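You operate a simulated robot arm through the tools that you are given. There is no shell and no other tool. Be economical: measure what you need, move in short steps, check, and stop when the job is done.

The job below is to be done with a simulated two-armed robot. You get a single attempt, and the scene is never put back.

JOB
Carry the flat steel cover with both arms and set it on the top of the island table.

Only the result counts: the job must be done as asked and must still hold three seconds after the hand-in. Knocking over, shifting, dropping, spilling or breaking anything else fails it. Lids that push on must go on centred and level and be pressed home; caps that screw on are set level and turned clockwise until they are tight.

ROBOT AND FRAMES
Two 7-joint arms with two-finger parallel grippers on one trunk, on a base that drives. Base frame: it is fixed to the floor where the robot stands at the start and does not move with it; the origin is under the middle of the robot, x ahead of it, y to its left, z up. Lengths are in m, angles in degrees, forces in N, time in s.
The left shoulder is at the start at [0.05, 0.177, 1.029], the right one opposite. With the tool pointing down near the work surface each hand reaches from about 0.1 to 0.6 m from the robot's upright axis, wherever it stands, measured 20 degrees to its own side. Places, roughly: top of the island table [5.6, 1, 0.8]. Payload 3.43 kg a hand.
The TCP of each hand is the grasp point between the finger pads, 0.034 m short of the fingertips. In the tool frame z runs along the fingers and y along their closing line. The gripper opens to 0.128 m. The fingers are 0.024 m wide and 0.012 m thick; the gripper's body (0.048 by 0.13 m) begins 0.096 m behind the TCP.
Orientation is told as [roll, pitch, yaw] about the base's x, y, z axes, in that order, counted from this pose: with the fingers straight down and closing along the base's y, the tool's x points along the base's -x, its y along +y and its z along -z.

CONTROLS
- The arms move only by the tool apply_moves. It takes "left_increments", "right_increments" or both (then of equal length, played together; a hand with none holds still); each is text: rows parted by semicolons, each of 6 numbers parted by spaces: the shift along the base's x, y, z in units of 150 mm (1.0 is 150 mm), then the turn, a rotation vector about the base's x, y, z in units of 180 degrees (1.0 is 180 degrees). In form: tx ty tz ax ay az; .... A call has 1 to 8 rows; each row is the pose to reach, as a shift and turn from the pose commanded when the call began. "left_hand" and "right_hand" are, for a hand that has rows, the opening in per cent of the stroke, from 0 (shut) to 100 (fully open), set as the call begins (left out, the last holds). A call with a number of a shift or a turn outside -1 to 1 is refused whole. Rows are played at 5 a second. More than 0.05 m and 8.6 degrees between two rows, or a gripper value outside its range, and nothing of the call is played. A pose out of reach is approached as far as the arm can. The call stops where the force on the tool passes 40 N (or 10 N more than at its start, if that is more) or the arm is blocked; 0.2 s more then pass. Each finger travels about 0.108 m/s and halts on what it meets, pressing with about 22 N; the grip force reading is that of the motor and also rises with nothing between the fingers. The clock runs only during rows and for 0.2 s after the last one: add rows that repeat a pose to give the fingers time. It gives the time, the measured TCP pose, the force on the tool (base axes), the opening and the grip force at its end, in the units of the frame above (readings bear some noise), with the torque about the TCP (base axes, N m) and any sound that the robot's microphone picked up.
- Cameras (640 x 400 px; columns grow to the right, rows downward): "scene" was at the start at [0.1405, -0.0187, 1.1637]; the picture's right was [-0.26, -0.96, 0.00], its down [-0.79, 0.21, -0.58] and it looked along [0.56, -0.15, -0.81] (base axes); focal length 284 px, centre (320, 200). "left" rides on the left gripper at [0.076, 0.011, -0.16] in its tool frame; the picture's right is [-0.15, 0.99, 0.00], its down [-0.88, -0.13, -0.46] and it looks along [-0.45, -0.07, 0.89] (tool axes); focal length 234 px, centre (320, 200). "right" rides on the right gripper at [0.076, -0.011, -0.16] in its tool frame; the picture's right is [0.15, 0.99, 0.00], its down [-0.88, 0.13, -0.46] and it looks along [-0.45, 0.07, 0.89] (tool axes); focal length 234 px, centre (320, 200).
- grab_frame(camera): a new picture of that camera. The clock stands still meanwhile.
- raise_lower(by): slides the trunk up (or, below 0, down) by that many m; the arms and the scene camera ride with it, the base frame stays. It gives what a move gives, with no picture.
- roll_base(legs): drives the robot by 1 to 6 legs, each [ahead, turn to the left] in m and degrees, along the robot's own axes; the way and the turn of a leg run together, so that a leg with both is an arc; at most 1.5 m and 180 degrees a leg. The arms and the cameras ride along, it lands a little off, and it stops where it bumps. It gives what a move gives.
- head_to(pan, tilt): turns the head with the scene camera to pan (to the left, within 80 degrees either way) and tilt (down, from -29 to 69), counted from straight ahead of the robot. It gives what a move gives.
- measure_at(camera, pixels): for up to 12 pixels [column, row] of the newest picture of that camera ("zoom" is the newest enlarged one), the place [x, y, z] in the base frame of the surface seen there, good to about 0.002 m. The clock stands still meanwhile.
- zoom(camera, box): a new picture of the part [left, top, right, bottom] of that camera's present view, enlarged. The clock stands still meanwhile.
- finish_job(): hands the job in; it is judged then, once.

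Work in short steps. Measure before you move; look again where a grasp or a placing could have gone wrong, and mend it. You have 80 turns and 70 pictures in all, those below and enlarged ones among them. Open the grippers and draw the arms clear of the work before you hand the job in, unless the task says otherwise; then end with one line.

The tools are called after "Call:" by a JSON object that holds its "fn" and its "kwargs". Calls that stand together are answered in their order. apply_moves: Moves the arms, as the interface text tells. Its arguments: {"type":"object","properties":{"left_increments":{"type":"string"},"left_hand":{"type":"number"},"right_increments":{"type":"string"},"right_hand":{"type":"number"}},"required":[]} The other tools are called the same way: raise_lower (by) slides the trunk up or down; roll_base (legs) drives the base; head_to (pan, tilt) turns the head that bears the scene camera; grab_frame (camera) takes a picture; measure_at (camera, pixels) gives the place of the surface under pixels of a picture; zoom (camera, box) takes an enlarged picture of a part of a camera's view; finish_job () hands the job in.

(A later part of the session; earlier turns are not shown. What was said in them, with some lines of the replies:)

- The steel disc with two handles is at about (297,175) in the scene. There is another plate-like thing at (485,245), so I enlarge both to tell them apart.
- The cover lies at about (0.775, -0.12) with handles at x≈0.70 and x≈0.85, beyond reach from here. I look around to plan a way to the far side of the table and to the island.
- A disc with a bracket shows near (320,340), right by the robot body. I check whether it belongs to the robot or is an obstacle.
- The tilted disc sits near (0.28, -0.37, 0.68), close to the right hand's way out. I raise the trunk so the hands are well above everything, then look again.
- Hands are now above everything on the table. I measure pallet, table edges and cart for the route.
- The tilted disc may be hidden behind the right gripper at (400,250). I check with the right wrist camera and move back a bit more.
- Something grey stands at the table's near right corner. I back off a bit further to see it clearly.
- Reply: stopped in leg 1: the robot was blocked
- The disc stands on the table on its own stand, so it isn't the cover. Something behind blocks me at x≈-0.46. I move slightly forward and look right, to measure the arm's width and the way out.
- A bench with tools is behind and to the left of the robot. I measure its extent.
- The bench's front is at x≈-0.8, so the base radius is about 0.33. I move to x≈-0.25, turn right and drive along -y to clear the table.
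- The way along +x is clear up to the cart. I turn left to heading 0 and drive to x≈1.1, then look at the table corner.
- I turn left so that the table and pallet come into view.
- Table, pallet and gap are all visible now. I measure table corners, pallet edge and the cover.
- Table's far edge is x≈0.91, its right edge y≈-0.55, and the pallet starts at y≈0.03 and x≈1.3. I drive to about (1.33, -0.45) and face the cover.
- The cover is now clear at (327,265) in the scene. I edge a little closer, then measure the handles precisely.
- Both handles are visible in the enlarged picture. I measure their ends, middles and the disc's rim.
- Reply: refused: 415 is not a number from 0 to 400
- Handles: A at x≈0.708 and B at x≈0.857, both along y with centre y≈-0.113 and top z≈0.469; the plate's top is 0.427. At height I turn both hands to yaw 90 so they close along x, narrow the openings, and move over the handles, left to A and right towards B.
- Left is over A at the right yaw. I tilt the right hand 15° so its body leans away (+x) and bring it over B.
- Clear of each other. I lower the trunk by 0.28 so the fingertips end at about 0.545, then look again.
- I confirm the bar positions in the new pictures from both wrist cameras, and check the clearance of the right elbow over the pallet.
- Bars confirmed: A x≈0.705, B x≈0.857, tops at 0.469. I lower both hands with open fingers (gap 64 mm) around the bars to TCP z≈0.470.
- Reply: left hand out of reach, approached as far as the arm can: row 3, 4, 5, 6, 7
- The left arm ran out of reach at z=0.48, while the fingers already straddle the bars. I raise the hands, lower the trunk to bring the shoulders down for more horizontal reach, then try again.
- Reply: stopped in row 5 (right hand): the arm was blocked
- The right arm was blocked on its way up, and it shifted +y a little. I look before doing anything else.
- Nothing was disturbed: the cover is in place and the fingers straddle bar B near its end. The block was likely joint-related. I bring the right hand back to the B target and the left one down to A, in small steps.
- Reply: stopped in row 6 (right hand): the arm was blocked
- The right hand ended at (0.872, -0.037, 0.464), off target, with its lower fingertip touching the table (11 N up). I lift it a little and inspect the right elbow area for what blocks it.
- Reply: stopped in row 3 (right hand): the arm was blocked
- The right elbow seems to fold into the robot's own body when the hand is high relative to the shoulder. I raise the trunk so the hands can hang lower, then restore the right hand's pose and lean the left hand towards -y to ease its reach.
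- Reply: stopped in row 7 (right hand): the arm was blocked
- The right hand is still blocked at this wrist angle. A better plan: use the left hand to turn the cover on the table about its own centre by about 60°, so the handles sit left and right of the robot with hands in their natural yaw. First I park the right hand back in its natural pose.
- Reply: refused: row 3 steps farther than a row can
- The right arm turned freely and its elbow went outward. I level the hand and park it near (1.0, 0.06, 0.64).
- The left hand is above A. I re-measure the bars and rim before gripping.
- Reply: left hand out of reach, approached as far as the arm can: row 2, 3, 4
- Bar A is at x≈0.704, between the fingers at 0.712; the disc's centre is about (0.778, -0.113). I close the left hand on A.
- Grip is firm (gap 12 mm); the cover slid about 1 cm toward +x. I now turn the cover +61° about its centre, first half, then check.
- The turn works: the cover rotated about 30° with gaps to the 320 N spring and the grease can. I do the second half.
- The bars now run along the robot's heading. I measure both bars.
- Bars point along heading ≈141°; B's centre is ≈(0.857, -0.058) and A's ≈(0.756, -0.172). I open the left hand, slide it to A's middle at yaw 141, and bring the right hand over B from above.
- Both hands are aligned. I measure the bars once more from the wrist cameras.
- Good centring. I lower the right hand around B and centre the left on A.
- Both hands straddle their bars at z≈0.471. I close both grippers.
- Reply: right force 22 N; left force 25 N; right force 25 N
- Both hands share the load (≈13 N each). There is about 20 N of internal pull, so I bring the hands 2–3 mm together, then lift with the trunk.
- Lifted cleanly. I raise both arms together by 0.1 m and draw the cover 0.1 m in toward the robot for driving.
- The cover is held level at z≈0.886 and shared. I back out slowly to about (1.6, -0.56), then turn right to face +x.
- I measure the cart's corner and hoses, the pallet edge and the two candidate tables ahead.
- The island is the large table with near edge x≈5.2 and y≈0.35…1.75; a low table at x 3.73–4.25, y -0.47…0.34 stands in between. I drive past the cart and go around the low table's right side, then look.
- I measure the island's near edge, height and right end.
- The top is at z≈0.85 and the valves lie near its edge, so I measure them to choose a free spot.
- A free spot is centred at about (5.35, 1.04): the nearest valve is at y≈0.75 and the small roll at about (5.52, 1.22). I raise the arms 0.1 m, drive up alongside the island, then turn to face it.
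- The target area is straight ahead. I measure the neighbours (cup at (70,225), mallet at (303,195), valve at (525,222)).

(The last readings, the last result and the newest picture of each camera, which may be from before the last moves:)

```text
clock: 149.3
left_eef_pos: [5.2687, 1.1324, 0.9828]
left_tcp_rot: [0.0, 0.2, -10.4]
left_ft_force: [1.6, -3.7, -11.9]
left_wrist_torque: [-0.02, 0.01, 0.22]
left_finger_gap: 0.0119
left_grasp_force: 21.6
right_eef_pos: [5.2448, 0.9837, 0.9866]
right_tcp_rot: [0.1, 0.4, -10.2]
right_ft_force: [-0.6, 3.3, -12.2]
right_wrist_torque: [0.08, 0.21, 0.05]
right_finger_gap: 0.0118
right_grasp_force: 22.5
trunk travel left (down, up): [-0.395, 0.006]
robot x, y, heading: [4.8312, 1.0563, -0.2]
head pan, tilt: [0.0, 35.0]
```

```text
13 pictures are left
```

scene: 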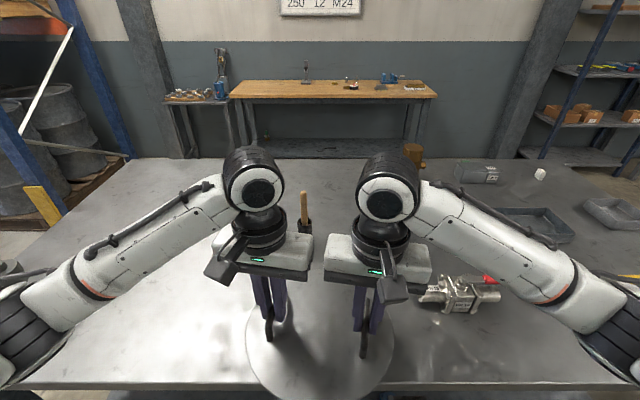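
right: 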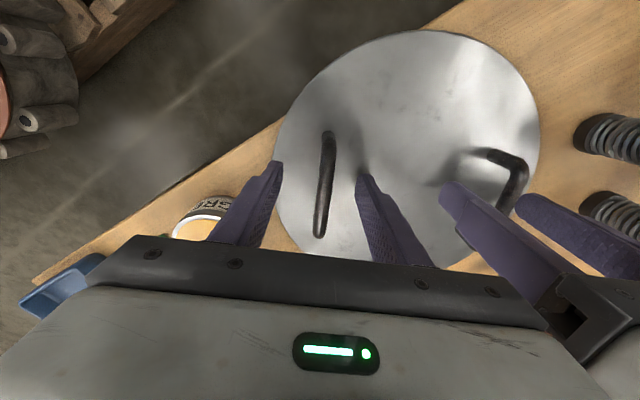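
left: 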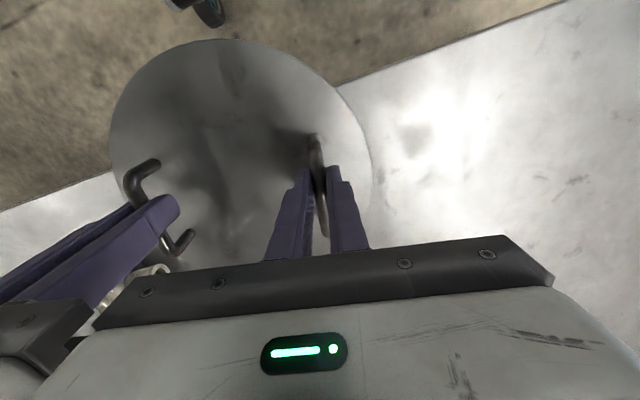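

The red-handled valve shows at (455,290). I check its distance to the planned cover rim (centre (5.355, 1.058), radius 0.122).

Call:
{"fn": "measure_at", "kwargs": {"camera": "scene", "pixels": [[427, 300], [440, 302], [460, 300], [422, 285], [304, 228], [330, 300], [340, 260], [320, 395], [270, 378], [390, 370]]}}

Call:
{"fn": "apply_moves", "kwargs": {"left_increments": "0.15 0 0 0 0 0; 0.3 0 0 0 0 0; 0.45 0 0 0 0 0; 0.6 0 0 0 0 0; 0.66 0 0 0 0 0; 0.66 0 0 0 0 0", "right_increments": "0.15 0 0 0 0 0; 0.3 0 0 0 0 0; 0.45 0 0 0 0 0; 0.6 0 0 0 0 0; 0.66 0 0 0 0 0; 0.66 0 0 0 0 0"}}

Call:
{"fn": "grab_frame", "kwargs": {"camera": "right"}}

```text
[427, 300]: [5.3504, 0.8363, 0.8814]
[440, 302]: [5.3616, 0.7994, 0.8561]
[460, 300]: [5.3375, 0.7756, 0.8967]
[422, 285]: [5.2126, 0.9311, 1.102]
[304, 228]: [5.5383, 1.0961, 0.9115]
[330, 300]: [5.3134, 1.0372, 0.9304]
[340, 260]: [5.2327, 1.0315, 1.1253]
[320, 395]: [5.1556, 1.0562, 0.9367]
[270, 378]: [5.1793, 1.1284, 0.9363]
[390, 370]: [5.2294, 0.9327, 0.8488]
```

```text
clock: 150.7
left_eef_pos: [5.3678, 1.134, 0.9823]
left_tcp_rot: [-0.2, 0.3, -10.4]
left_ft_force: [-0.4, 0.2, -11.4]
left_wrist_torque: [0.01, 0.12, 0.1]
left_finger_gap: 0.0119
left_grasp_force: 22.0
right_eef_pos: [5.3448, 0.986, 0.9864]
right_tcp_rot: [0.0, 0.4, -10.2]
right_ft_force: [-0.3, 0.1, -11.9]
right_wrist_torque: [-0.03, 0.06, -0.16]
right_finger_gap: 0.0116
right_grasp_force: 22.4
trunk travel left (down, up): [-0.395, 0.006]
robot x, y, heading: [4.8306, 1.0574, -0.2]
head pan, tilt: [0.0, 35.0]
```

```text
12 pictures are left
```

right: 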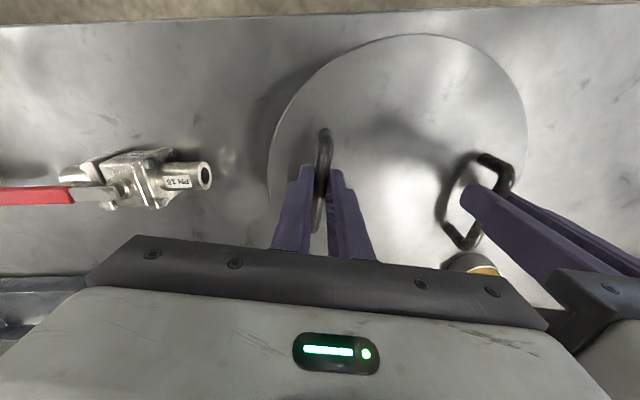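

The valve is 0.10 m clear. A small round tin shows at (470,265) just beyond the rim, so I measure it against the cover.

Call:
{"fn": "measure_at", "kwargs": {"camera": "right", "pixels": [[470, 256], [450, 266], [490, 270], [465, 272], [440, 200], [400, 36], [270, 150], [527, 130], [400, 8], [408, 262]]}}

Call:
{"fn": "zoom", "kwargs": {"camera": "left", "box": [0, 0, 640, 400]}}

```text
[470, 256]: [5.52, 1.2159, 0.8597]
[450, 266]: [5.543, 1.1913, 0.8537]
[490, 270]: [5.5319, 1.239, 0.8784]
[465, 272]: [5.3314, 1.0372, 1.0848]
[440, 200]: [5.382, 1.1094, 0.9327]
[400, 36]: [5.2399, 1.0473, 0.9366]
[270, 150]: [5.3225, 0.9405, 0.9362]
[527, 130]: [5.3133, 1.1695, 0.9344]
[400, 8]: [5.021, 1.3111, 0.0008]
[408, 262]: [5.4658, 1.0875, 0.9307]
```

```text
1.00 times, centred on (320, 200) of left
```

zoom: 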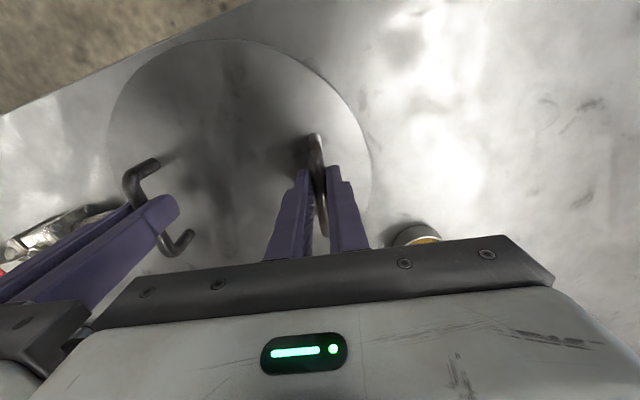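

All clear: rim spans x 5.24–5.48 and the tin is 0.1 m away. I lower both arms together by 0.075 m, just short of contact.

Call:
{"fn": "apply_moves", "kwargs": {"left_increments": "0 0 -0.12 0 0 0; 0 0 -0.24 0 0 0; 0 0 -0.36 0 0 0; 0 0 -0.45 0 0 0; 0 0 -0.5 0 0 0; 0 0 -0.5 0 0 0", "right_increments": "0 0 -0.12 0 0 0; 0 0 -0.24 0 0 0; 0 0 -0.36 0 0 0; 0 0 -0.45 0 0 0; 0 0 -0.5 0 0 0; 0 0 -0.5 0 0 0"}}

Call:
{"fn": "apply_moves", "kwargs": {"left_increments": "0 0 -0.01 0 0 0; 0 0 -0.02 0 0 0; 0 0 -0.03 0 0 0; 0 0 -0.035 0 0 0; 0 0 -0.035 0 0 0", "right_increments": "0 0 -0.01 0 0 0; 0 0 -0.02 0 0 0; 0 0 -0.03 0 0 0; 0 0 -0.035 0 0 0; 0 0 -0.035 0 0 0"}}

```text
clock: 152.1
left_eef_pos: [5.3665, 1.1331, 0.9092]
left_tcp_rot: [0.0, 0.1, -10.3]
left_ft_force: [0.0, 2.8, -2.9]
left_wrist_torque: [-0.11, -0.66, 0.19]
left_finger_gap: 0.012
left_grasp_force: 21.9
right_eef_pos: [5.3435, 0.9847, 0.913]
right_tcp_rot: [0.0, 0.2, -10.2]
right_ft_force: [-0.9, 0.7, -10.0]
right_wrist_torque: [-0.1, -0.55, 0.02]
right_finger_gap: 0.0119
right_grasp_force: 21.6
trunk travel left (down, up): [-0.395, 0.006]
robot x, y, heading: [4.8289, 1.058, 0.2]
head pan, tilt: [0.0, 35.0]
```

```text
clock: 153.3
left_eef_pos: [5.3661, 1.1328, 0.9068]
left_tcp_rot: [-0.1, -0.1, -10.3]
left_ft_force: [3.9, 5.8, 14.0]
left_wrist_torque: [0.08, -0.06, 0.04]
left_finger_gap: 0.0121
left_grasp_force: 22.1
right_eef_pos: [5.344, 0.9847, 0.9116]
right_tcp_rot: [0.2, -0.2, -10.3]
right_ft_force: [3.6, -3.6, 12.4]
right_wrist_torque: [0.04, 0.32, -0.05]
right_finger_gap: 0.0117
right_grasp_force: 22.0
trunk travel left (down, up): [-0.395, 0.006]
robot x, y, heading: [4.83, 1.0564, -0.1]
head pan, tilt: [0.0, 35.0]
```

The cover is down (upward push on both hands). I ease off 2 mm and open both grippers.

Call:
{"fn": "apply_moves", "kwargs": {"left_increments": "0 0 0.012 0 0 0; 0 0 0.015 0 0 0", "right_increments": "0 0 0.012 0 0 0; 0 0 0.015 0 0 0"}}

Call:
{"fn": "apply_moves", "kwargs": {"left_hand": 45, "right_hand": 45, "left_increments": "0 0 0 0 0 0; 0 0 0 0 0 0; 0 0 0 0 0 0; 0 0 0 0 0 0", "right_increments": "0 0 0 0 0 0; 0 0 0 0 0 0; 0 0 0 0 0 0; 0 0 0 0 0 0"}}

Call:
{"fn": "grab_frame", "kwargs": {"camera": "right"}}

Call:
{"fn": "grab_frame", "kwargs": {"camera": "left"}}

```text
clock: 153.9
left_eef_pos: [5.3656, 1.1339, 0.9055]
left_tcp_rot: [0.1, 0.1, -10.2]
left_ft_force: [8.7, 3.0, 0.2]
left_wrist_torque: [-0.07, -0.66, 0.3]
left_finger_gap: 0.0117
left_grasp_force: 21.9
right_eef_pos: [5.3419, 0.9856, 0.9109]
right_tcp_rot: [0.1, 0.2, -10.1]
right_ft_force: [0.0, -1.1, 14.8]
right_wrist_torque: [-0.05, -0.11, 0.08]
right_finger_gap: 0.0116
right_grasp_force: 22.0
trunk travel left (down, up): [-0.395, 0.006]
robot x, y, heading: [4.8286, 1.0584, -0.2]
head pan, tilt: [0.0, 35.0]
```

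```text
clock: 154.9
left_eef_pos: [5.3651, 1.1327, 0.9067]
left_tcp_rot: [-0.1, 0.1, -10.4]
left_ft_force: [0.0, 0.2, 0.5]
left_wrist_torque: [0.0, -0.02, -0.03]
left_finger_gap: 0.0577
left_grasp_force: 0.0
right_eef_pos: [5.3439, 0.9846, 0.9078]
right_tcp_rot: [0.0, 0.2, -10.2]
right_ft_force: [0.6, -0.1, 0.3]
right_wrist_torque: [0.0, 0.0, -0.02]
right_finger_gap: 0.0576
right_grasp_force: 0.1
trunk travel left (down, up): [-0.395, 0.006]
robot x, y, heading: [4.829, 1.0583, 0.2]
head pan, tilt: [0.0, 35.0]
```

```text
10 pictures are left
```

right: 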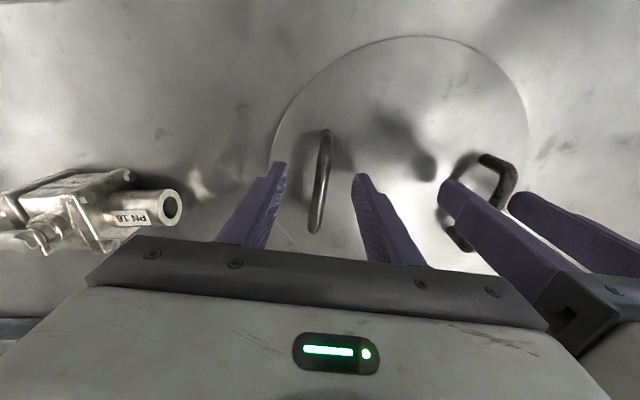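

```text
9 pictures are left
```

left: 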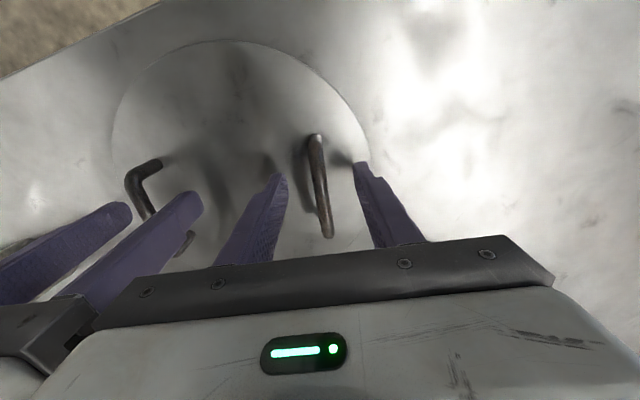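

The fingers are open and free of the bars, and the cover lies flat. I raise both hands straight up 0.12 m.

Call:
{"fn": "apply_moves", "kwargs": {"left_increments": "0 0 0.1 0 0 0; 0 0 0.25 0 0 0; 0 0 0.45 0 0 0; 0 0 0.65 0 0 0; 0 0 0.8 0 0 0; 0 0 0.8 0 0 0", "right_increments": "0 0 0.1 0 0 0; 0 0 0.25 0 0 0; 0 0 0.45 0 0 0; 0 0 0.65 0 0 0; 0 0 0.8 0 0 0; 0 0 0.8 0 0 0"}}

Call:
{"fn": "grab_frame", "kwargs": {"camera": "right"}}

```text
clock: 156.3
left_eef_pos: [5.3656, 1.1338, 1.028]
left_tcp_rot: [0.0, 0.1, -10.5]
left_ft_force: [0.0, 0.2, -0.3]
left_wrist_torque: [-0.01, 0.02, 0.03]
left_finger_gap: 0.0575
left_grasp_force: 0.1
right_eef_pos: [5.3446, 0.9854, 1.0304]
right_tcp_rot: [-0.1, 0.4, -10.2]
right_ft_force: [-0.2, 0.4, -0.1]
right_wrist_torque: [0.0, 0.0, 0.02]
right_finger_gap: 0.0576
right_grasp_force: 0.1
trunk travel left (down, up): [-0.395, 0.006]
robot x, y, heading: [4.8243, 1.0558, -0.1]
head pan, tilt: [0.0, 35.0]
```

```text
8 pictures are left
```

right: 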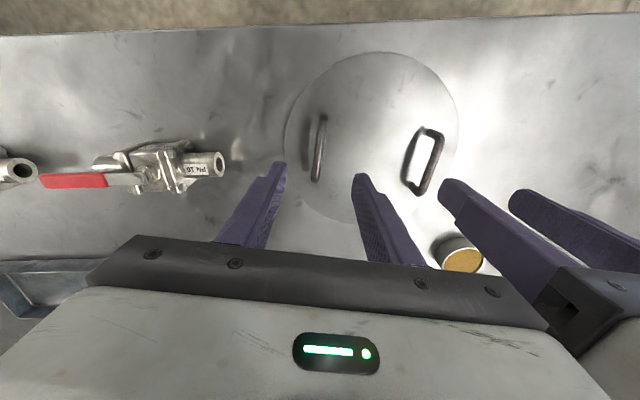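

The cover lies flat inside the table edge, clear of valve and tin. I back the robot away to draw the arms clear and take a last look.

Call:
{"fn": "roll_base", "kwargs": {"legs": [[-0.4, 0]]}}

Call:
{"fn": "grab_frame", "kwargs": {"camera": "scene"}}

```text
clock: 158.8
left_eef_pos: [4.9598, 1.1312, 1.0275]
left_tcp_rot: [0.0, 0.0, -10.9]
left_ft_force: [0.0, -0.5, 0.9]
left_wrist_torque: [0.0, -0.01, 0.0]
left_finger_gap: 0.0578
left_grasp_force: 0.1
right_eef_pos: [4.9373, 0.9829, 1.029]
right_tcp_rot: [0.0, 0.2, -10.6]
right_ft_force: [-0.3, -0.8, -0.1]
right_wrist_torque: [0.03, -0.02, -0.02]
right_finger_gap: 0.0575
right_grasp_force: 0.0
trunk travel left (down, up): [-0.395, 0.006]
robot x, y, heading: [4.4277, 1.058, -0.5]
head pan, tilt: [0.0, 35.0]
```

```text
7 pictures are left
```

scene: 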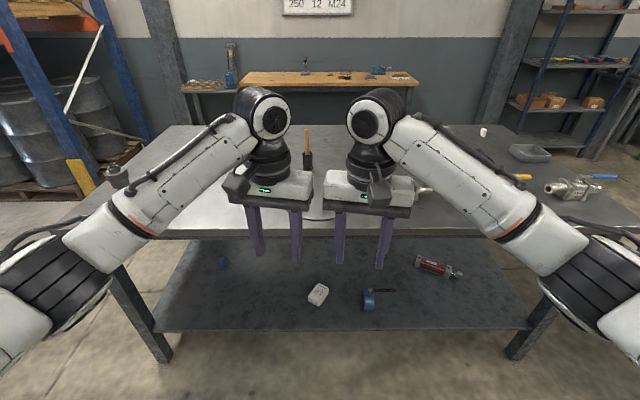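

The arms are clear of the island, and the cover's rim shows on the table top at (320,212) with everything else in place. I hand in.

Call:
{"fn": "finish_job", "kwargs": {}}

```text
The job is handed in.
```

The steel cover was carried with both arms and now lies flat on the island table's top, with both hands open and clear and nothing else disturbed that I could see.
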